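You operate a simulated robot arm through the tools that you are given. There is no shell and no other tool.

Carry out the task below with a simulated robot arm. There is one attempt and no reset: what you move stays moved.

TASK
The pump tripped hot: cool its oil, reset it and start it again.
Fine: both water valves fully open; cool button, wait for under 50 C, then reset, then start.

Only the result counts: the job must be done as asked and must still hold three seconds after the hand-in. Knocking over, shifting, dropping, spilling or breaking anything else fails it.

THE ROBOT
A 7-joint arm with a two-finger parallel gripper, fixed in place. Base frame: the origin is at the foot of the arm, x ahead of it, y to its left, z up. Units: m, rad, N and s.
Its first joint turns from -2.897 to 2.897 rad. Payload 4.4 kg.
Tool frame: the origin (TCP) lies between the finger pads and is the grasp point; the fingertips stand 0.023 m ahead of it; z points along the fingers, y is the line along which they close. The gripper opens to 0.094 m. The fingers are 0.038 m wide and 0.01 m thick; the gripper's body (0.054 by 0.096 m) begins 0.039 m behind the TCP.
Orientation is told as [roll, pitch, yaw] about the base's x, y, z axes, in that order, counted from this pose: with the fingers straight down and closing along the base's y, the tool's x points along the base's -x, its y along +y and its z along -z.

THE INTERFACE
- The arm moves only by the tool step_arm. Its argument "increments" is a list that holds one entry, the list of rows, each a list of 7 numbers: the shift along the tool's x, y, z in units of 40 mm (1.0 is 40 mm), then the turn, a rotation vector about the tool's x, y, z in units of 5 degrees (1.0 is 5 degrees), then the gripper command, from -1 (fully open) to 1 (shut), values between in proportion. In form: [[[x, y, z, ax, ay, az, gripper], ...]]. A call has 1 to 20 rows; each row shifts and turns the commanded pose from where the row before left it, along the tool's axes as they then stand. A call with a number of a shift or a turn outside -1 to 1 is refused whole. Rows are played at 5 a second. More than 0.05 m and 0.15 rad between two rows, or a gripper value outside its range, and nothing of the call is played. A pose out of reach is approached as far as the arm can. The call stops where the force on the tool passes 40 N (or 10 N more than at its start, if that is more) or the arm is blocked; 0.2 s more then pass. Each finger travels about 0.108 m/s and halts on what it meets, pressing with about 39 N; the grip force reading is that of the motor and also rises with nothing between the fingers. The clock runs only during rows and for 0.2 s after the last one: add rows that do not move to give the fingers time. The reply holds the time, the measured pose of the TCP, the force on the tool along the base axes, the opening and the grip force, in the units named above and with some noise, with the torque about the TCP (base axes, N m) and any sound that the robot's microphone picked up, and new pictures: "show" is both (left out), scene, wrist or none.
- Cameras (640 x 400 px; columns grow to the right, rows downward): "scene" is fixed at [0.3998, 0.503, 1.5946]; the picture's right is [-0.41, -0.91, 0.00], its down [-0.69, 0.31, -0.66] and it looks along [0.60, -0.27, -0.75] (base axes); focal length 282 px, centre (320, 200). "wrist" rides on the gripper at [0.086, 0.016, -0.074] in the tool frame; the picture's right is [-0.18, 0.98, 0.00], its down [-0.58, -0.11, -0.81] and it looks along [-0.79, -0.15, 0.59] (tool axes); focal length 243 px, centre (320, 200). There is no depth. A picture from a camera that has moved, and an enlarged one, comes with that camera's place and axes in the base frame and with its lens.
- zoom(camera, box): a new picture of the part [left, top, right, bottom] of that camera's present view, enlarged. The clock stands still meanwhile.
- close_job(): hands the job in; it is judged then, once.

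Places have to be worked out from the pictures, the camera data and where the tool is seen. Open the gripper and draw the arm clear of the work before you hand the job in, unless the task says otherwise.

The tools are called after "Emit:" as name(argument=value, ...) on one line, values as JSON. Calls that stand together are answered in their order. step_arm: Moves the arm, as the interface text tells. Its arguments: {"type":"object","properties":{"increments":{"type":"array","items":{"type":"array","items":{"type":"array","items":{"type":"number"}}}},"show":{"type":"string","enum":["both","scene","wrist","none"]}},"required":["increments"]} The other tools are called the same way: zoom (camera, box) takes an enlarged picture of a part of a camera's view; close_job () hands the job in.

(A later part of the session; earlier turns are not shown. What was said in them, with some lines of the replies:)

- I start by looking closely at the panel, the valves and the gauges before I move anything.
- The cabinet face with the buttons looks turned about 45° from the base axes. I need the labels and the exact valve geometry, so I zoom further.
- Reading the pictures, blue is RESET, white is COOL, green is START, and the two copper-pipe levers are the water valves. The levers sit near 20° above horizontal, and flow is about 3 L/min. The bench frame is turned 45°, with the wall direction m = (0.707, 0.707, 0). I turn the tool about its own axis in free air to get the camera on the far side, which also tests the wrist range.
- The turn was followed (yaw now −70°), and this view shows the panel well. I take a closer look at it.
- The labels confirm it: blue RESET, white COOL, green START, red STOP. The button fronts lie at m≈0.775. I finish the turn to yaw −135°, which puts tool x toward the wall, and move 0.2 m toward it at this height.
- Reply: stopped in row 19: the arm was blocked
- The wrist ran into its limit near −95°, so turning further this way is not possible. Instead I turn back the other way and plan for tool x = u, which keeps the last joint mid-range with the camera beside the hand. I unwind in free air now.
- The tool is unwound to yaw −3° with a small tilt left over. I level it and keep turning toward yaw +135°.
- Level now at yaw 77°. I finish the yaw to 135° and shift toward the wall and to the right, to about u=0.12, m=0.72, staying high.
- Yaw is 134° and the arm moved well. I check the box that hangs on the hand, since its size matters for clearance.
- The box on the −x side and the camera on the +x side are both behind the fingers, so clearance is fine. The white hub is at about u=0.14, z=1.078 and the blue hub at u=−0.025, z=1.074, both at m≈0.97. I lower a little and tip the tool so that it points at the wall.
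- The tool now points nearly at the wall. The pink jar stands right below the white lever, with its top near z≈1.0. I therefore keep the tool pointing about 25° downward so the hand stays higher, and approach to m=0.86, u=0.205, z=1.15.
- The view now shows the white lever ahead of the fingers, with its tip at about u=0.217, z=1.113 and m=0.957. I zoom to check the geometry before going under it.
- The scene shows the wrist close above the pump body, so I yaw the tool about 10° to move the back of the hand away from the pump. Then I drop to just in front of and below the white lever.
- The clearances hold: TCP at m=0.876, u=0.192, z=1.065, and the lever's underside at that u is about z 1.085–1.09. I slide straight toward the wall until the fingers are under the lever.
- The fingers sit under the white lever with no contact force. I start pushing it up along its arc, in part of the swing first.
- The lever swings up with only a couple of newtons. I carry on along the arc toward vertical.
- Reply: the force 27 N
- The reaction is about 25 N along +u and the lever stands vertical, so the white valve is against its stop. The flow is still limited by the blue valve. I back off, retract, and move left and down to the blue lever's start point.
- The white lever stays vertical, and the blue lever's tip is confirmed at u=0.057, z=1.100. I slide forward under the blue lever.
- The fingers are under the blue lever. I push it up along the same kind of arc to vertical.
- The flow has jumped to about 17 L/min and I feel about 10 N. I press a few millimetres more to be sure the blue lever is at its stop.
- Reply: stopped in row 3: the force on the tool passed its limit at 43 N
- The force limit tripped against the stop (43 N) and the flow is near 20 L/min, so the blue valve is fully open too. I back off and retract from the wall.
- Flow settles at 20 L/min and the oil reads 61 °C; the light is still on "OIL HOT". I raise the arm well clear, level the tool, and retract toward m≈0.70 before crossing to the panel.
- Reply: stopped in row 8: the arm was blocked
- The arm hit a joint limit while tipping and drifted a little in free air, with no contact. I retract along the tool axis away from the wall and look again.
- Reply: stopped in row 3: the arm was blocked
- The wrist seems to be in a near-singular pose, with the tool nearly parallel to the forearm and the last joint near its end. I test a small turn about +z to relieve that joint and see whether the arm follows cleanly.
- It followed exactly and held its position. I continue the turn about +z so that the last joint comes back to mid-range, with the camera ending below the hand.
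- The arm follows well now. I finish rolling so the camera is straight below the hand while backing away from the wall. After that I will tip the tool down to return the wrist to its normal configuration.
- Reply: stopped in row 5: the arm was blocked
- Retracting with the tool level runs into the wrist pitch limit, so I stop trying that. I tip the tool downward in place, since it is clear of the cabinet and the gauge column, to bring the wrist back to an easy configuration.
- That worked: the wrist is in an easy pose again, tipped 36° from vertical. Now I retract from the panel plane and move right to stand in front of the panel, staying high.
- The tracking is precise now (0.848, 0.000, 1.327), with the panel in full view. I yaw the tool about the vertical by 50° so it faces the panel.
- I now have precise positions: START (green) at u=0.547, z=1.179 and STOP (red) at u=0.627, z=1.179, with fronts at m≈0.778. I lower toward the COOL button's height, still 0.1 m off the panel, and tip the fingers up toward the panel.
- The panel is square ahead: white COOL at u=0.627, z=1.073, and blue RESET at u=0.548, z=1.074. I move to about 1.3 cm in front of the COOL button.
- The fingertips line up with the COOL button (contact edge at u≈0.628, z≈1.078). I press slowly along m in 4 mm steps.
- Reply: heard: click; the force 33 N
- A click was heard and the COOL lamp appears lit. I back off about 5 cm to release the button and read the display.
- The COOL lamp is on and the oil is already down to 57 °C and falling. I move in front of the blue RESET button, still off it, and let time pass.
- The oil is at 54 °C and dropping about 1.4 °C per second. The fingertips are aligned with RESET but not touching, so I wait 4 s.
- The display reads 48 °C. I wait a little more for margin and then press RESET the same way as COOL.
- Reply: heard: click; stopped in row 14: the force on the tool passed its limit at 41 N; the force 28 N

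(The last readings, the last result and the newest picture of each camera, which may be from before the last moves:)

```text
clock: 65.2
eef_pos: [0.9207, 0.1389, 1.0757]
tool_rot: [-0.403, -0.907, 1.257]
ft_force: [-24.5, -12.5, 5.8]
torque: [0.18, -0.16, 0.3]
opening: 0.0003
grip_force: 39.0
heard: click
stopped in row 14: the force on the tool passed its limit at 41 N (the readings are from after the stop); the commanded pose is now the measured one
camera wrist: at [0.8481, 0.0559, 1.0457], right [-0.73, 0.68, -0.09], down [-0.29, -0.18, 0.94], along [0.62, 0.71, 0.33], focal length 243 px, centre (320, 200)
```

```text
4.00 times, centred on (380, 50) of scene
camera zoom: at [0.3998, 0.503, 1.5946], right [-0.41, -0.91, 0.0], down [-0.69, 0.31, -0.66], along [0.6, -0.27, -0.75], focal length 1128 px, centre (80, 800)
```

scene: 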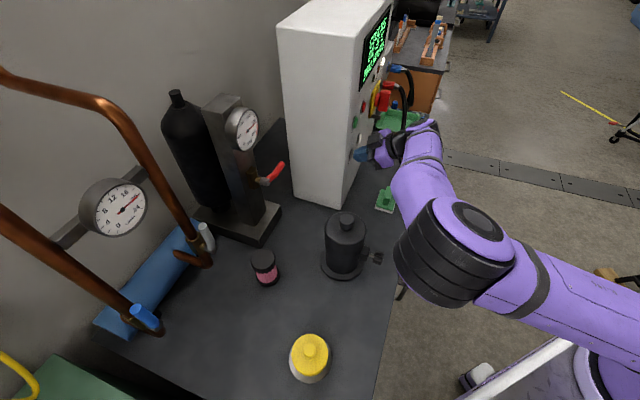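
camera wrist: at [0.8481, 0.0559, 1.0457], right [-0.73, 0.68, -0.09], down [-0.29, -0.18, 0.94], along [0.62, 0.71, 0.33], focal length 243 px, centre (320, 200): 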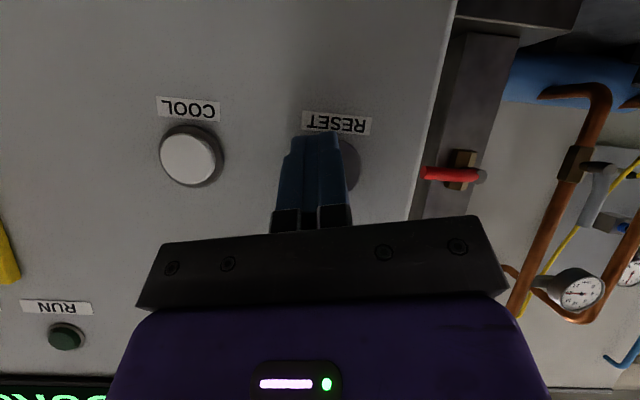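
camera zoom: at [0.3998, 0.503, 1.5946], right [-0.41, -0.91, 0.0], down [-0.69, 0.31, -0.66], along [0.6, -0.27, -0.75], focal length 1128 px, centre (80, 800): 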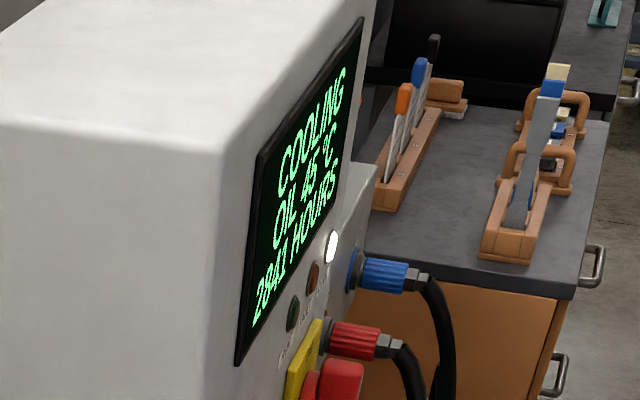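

RESET took: the fault lamp is off and the display says "COOLING, OIL 45 °C". I back off, rise to the green START button's height, and stop just short of it.

Emit:
step_arm(increments=[[[0.204, 0.053, -0.31, 0, 0, 0, 1], [0.204, 0.053, -0.31, 0, 0, 0, 1], [0.204, 0.053, -0.31, 0, 0, 0, 1], [-0.687, -0.211, -0.488, 0, 0, 0, 1], [-0.687, -0.211, -0.488, 0, 0, 0, 1], [-0.687, -0.211, -0.488, 0, 0, 0, 1], [-0.204, -0.053, 0.31, 0, 0, 0, 1], [-0.204, -0.053, 0.31, 0, 0, 0, 1], [0, 0, 0, 0, 0, 0, 1], [0, 0, 0, 0, 0, 0, 1]]], show="both")

Emit:
zoom(camera="wrist", box=[200, 60, 440, 240])

Emit:
zoom(camera="scene", box=[340, 0, 420, 100])

Emit:
zoom(camera="scene", box=[330, 80, 430, 180])

```text
clock: 67.4
eef_pos: [0.911, 0.1314, 1.1793]
tool_rot: [-0.402, -0.906, 1.259]
ft_force: [-0.4, 0.7, 0.1]
torque: [-0.02, -0.03, 0.02]
opening: 0.0002
grip_force: 38.7
camera wrist: at [0.839, 0.0481, 1.149], right [-0.73, 0.68, -0.09], down [-0.29, -0.18, 0.94], along [0.62, 0.71, 0.33], focal length 243 px, centre (320, 200)
```

scene: 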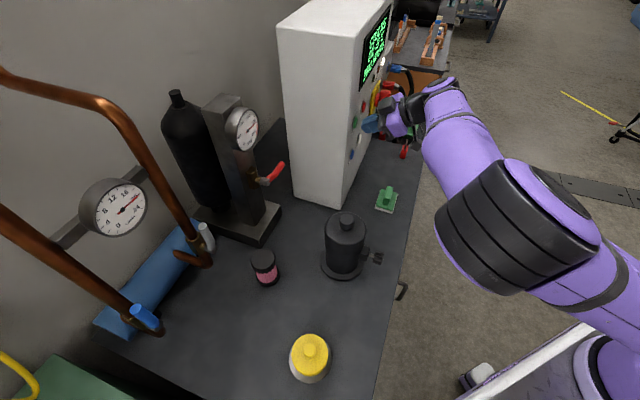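
wrist: 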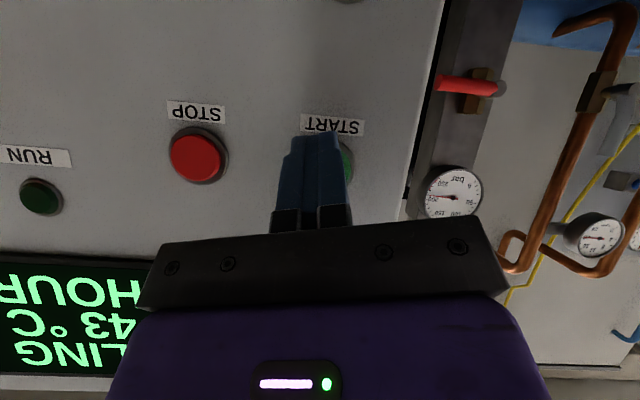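

```text
2.22 times, centred on (320, 150) of wrist
camera zoom: at [0.839, 0.0481, 1.149], right [-0.73, 0.68, -0.09], down [-0.29, -0.18, 0.94], along [0.62, 0.71, 0.33], focal length 539 px, centre (320, 311)
```

zoom: 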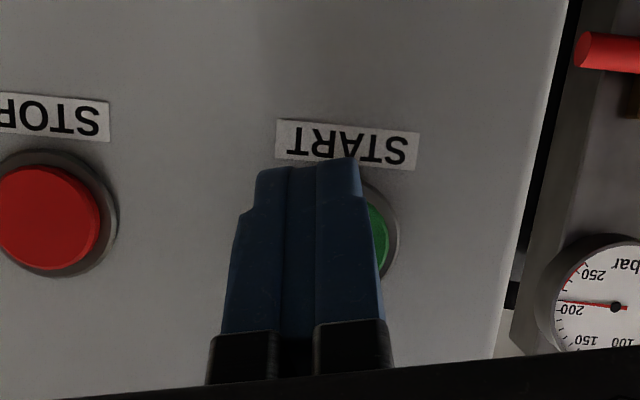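

```text
4.00 times, centred on (380, 50) of scene
camera zoom: at [0.3998, 0.503, 1.5946], right [-0.41, -0.91, 0.0], down [-0.69, 0.31, -0.66], along [0.6, -0.27, -0.75], focal length 1128 px, centre (80, 800)
```

zoom: 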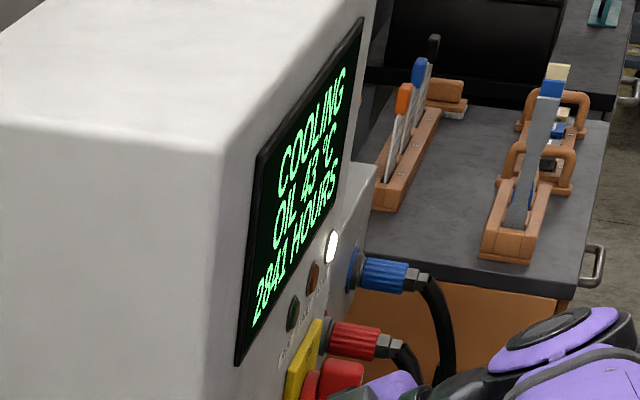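

```text
4.00 times, centred on (380, 130) of scene
camera zoom: at [0.3998, 0.503, 1.5946], right [-0.41, -0.91, 0.0], down [-0.69, 0.31, -0.66], along [0.6, -0.27, -0.75], focal length 1128 px, centre (80, 480)
```

zoom: 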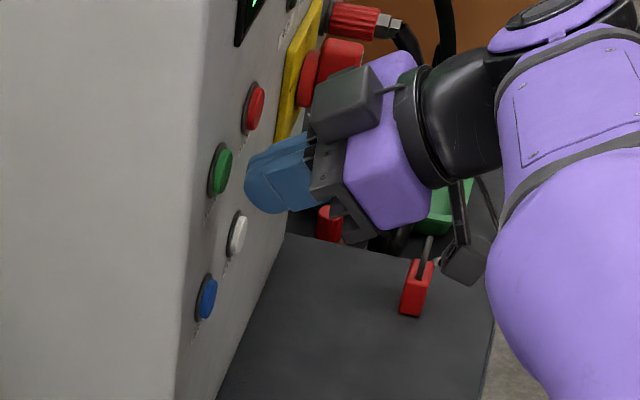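

The fingertips are lined up with START, the oil is at 43 °C, and nothing is touching. I press START.

Emit:
step_arm(increments=[[[-0.0544, -0.0141, 0.0827, 0, 0, 0, 1], [-0.0544, -0.0141, 0.0827, 0, 0, 0, 1], [-0.0544, -0.0141, 0.0827, 0, 0, 0, 1], [-0.0544, -0.0141, 0.0827, 0, 0, 0, 1], [0, 0, 0, 0, 0, 0, 1]]], show="both")

Emit:
zoom(camera="scene", box=[340, 0, 420, 100])

```text
clock: 68.7
eef_pos: [0.9212, 0.1385, 1.1789]
tool_rot: [-0.402, -0.905, 1.251]
ft_force: [-24.7, -10.3, 2.7]
torque: [0.12, -0.1, 0.32]
opening: 0.0
grip_force: 39.1
heard: click
stopped in row 5: the force on the tool passed its limit at 41 N (the readings are from after the stop); the commanded pose is now the measured one
camera wrist: at [0.8479, 0.056, 1.1494], right [-0.73, 0.68, -0.09], down [-0.28, -0.18, 0.94], along [0.62, 0.71, 0.32], focal length 243 px, centre (320, 200)
```

scene: 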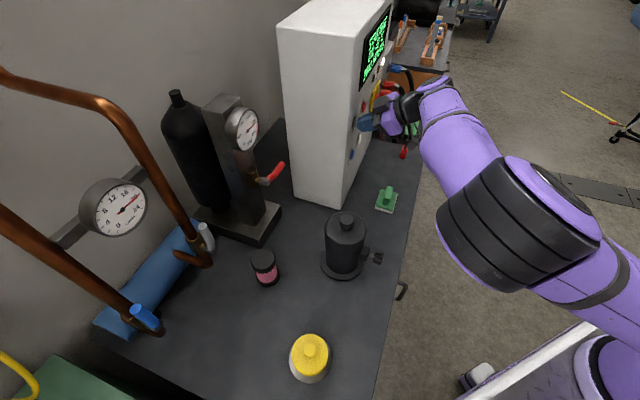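
wrist: 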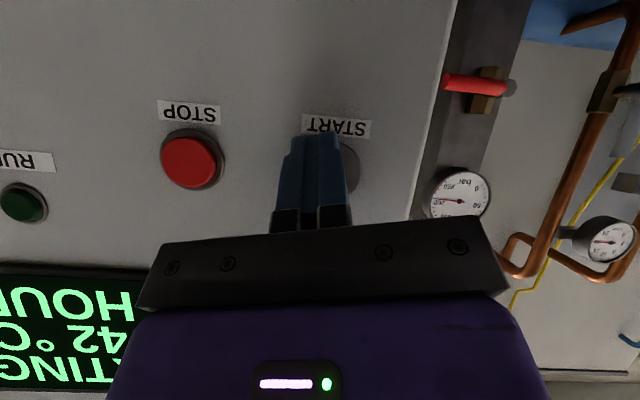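

```text
4.00 times, centred on (380, 50) of scene
camera zoom: at [0.3998, 0.503, 1.5946], right [-0.41, -0.91, 0.0], down [-0.69, 0.31, -0.66], along [0.6, -0.27, -0.75], focal length 1128 px, centre (80, 800)
```

zoom: 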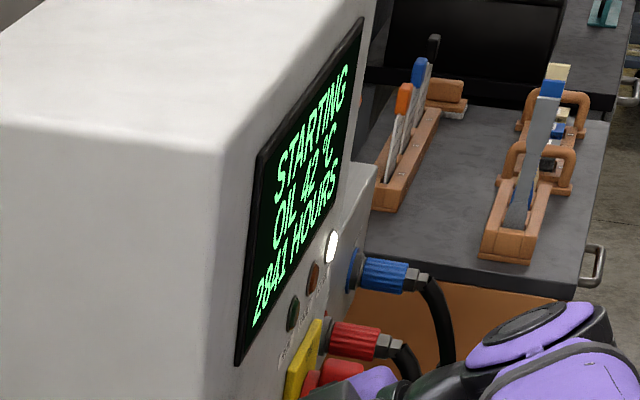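

The click was heard and the display says "STARTING". I back off the button and watch whether it goes to running.

Emit:
step_arm(increments=[[[0.204, 0.053, -0.31, 0, 0, 0, 1], [0.204, 0.053, -0.31, 0, 0, 0, 1], [0.204, 0.053, -0.31, 0, 0, 0, 1], [0.204, 0.053, -0.31, 0, 0, 0, 1], [0, 0, 0, 0, 0, 0, 1]]], show="both")

Emit:
zoom(camera="scene", box=[340, 0, 420, 100])

```text
clock: 69.9
eef_pos: [0.8797, 0.0979, 1.1771]
tool_rot: [-0.399, -0.905, 1.254]
ft_force: [0.0, 0.1, 0.0]
torque: [0.01, -0.02, -0.01]
opening: 0.0
grip_force: 39.0
camera wrist: at [0.807, 0.0145, 1.1474], right [-0.73, 0.68, -0.09], down [-0.28, -0.18, 0.94], along [0.62, 0.71, 0.32], focal length 243 px, centre (320, 200)
```

scene: 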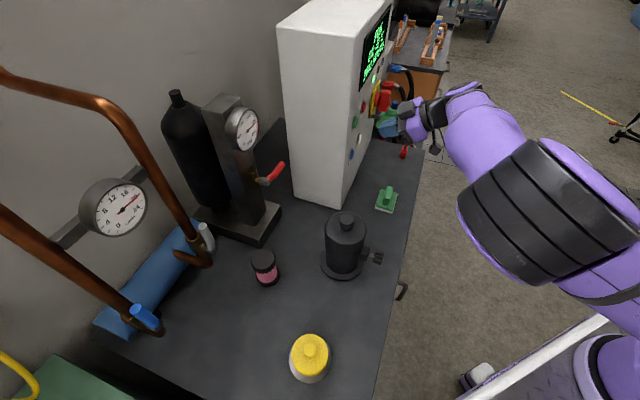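
wrist: 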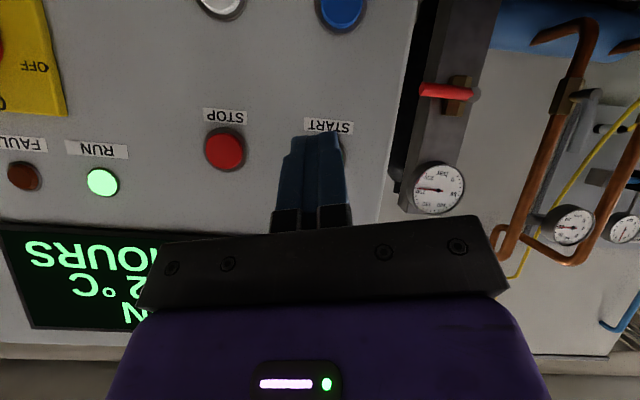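

```text
4.00 times, centred on (380, 50) of scene
camera zoom: at [0.3998, 0.503, 1.5946], right [-0.41, -0.91, 0.0], down [-0.69, 0.31, -0.66], along [0.6, -0.27, -0.75], focal length 1128 px, centre (80, 800)
```

zoom: 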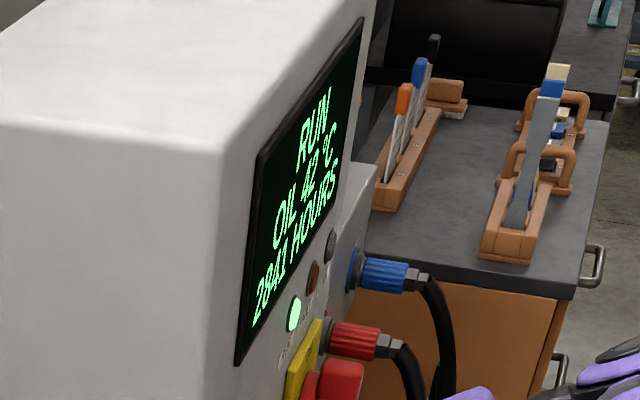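

The pump shows RUN with the green lamp on and oil at 42 °C. I open the gripper, draw the arm back and up away from the panel, and let a few seconds pass to check it holds.

Emit:
step_arm(increments=[[[0.272, 0.0707, -0.4135, 0, 0, 0, 1], [0.272, 0.0707, -0.4135, 0, 0, 0, 1], [0.272, 0.0707, -0.4135, 0, 0, 0, 0], [-0.5, -0.154, -0.355, 0, 0, 0, -1], [-0.5, -0.154, -0.355, 0, 0, 0, -1], [-0.5, -0.154, -0.355, 0, 0, 0, -1], [-0.5, -0.154, -0.355, 0, 0, 0, -1], [0.272, 0.0707, -0.4135, 0, 0, 0, -1], [0.272, 0.0707, -0.4135, 0, 0, 0, -1], [0, 0, 0, 0, 0, 0, -1], [0, 0, 0, 0, 0, 0, -1], [0, 0, 0, 0, 0, 0, -1], [0, 0, 0, 0, 0, 0, -1], [0, 0, 0, 0, 0, 0, -1]]], show="both")

Emit:
zoom(camera="scene", box=[340, 0, 420, 100])

Emit:
zoom(camera="scene", box=[70, 160, 270, 350])

```text
clock: 72.9
eef_pos: [0.8097, 0.0272, 1.2802]
tool_rot: [-0.399, -0.905, 1.253]
ft_force: [0.1, -0.7, -0.6]
torque: [0.01, -0.01, -0.03]
opening: 0.094
grip_force: 0.0
camera wrist: at [0.7369, -0.0558, 1.2508], right [-0.73, 0.68, -0.09], down [-0.28, -0.18, 0.94], along [0.62, 0.71, 0.32], focal length 243 px, centre (320, 200)
```

scene: 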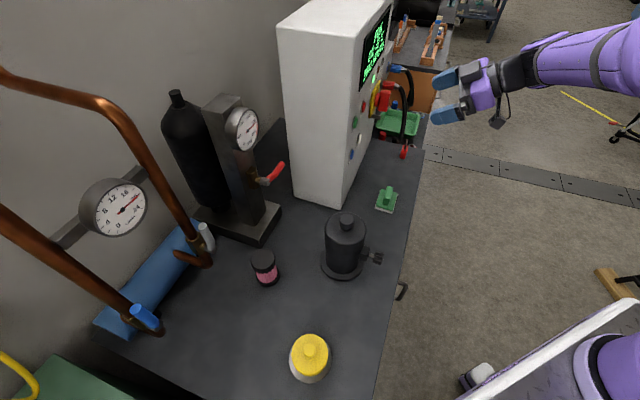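
wrist: 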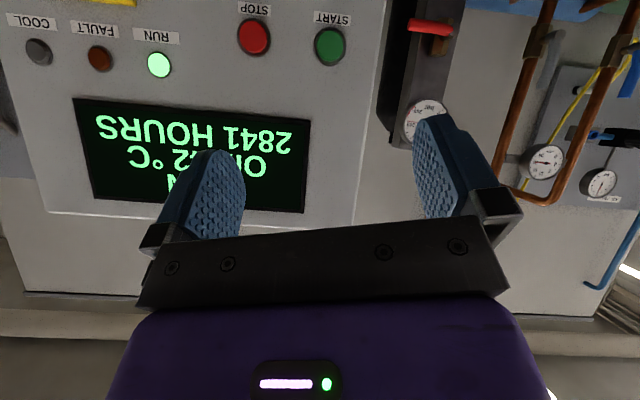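

```text
4.00 times, centred on (380, 50) of scene
camera zoom: at [0.3998, 0.503, 1.5946], right [-0.41, -0.91, 0.0], down [-0.69, 0.31, -0.66], along [0.6, -0.27, -0.75], focal length 1128 px, centre (80, 800)
```

zoom: 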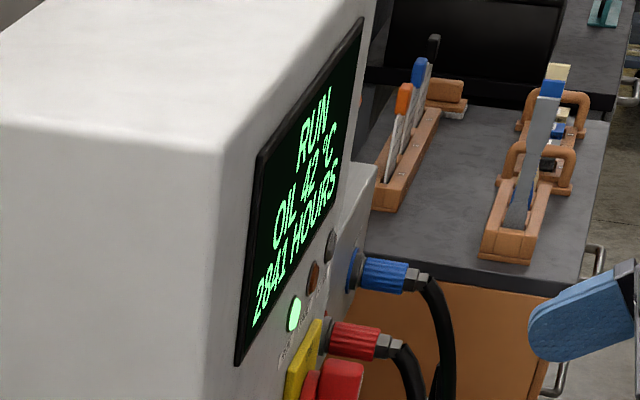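

```text
2.11 times, centred on (170, 255) of scene
camera zoom: at [0.3998, 0.503, 1.5946], right [-0.41, -0.91, 0.0], down [-0.69, 0.31, -0.66], along [0.6, -0.27, -0.75], focal length 594 px, centre (636, 84)
```

zoom: 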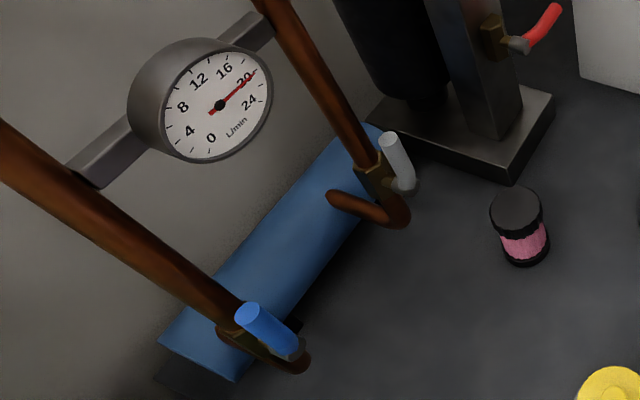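

RUN holds at 42 °C with flow steady at 20 L/min. Both water levers stand upright against their stops, nothing else has moved, and the gripper is open and clear, so I hand in the job.

Emit:
close_job()

```text
The job is handed in.
```

The pump is running again. At hand-in the display read RUN with the oil at 42 °C, the green lamp was on and the fault lamp was out.

- **Water valves:** Both levers (white and blue) are pushed fully open against their stops. Flow rose from about 3 to 20 L/min and stayed there.
- **Cooling and reset:** I pressed COOL and waited until the oil was under 50 °C. It read 48 °C shortly before I pressed RESET and 45 °C just after. RESET cleared the fault.
- **Start:** I pressed START at 42–43 °C. The display went from STARTING to RUN, and RUN was still showing about 3 seconds later.

Early on, the arm hit its joint limits a few times in open air and drifted off course, but it touched nothing. In the final pictures nothing else had moved. The gripper is open and the arm is clear of the panel.
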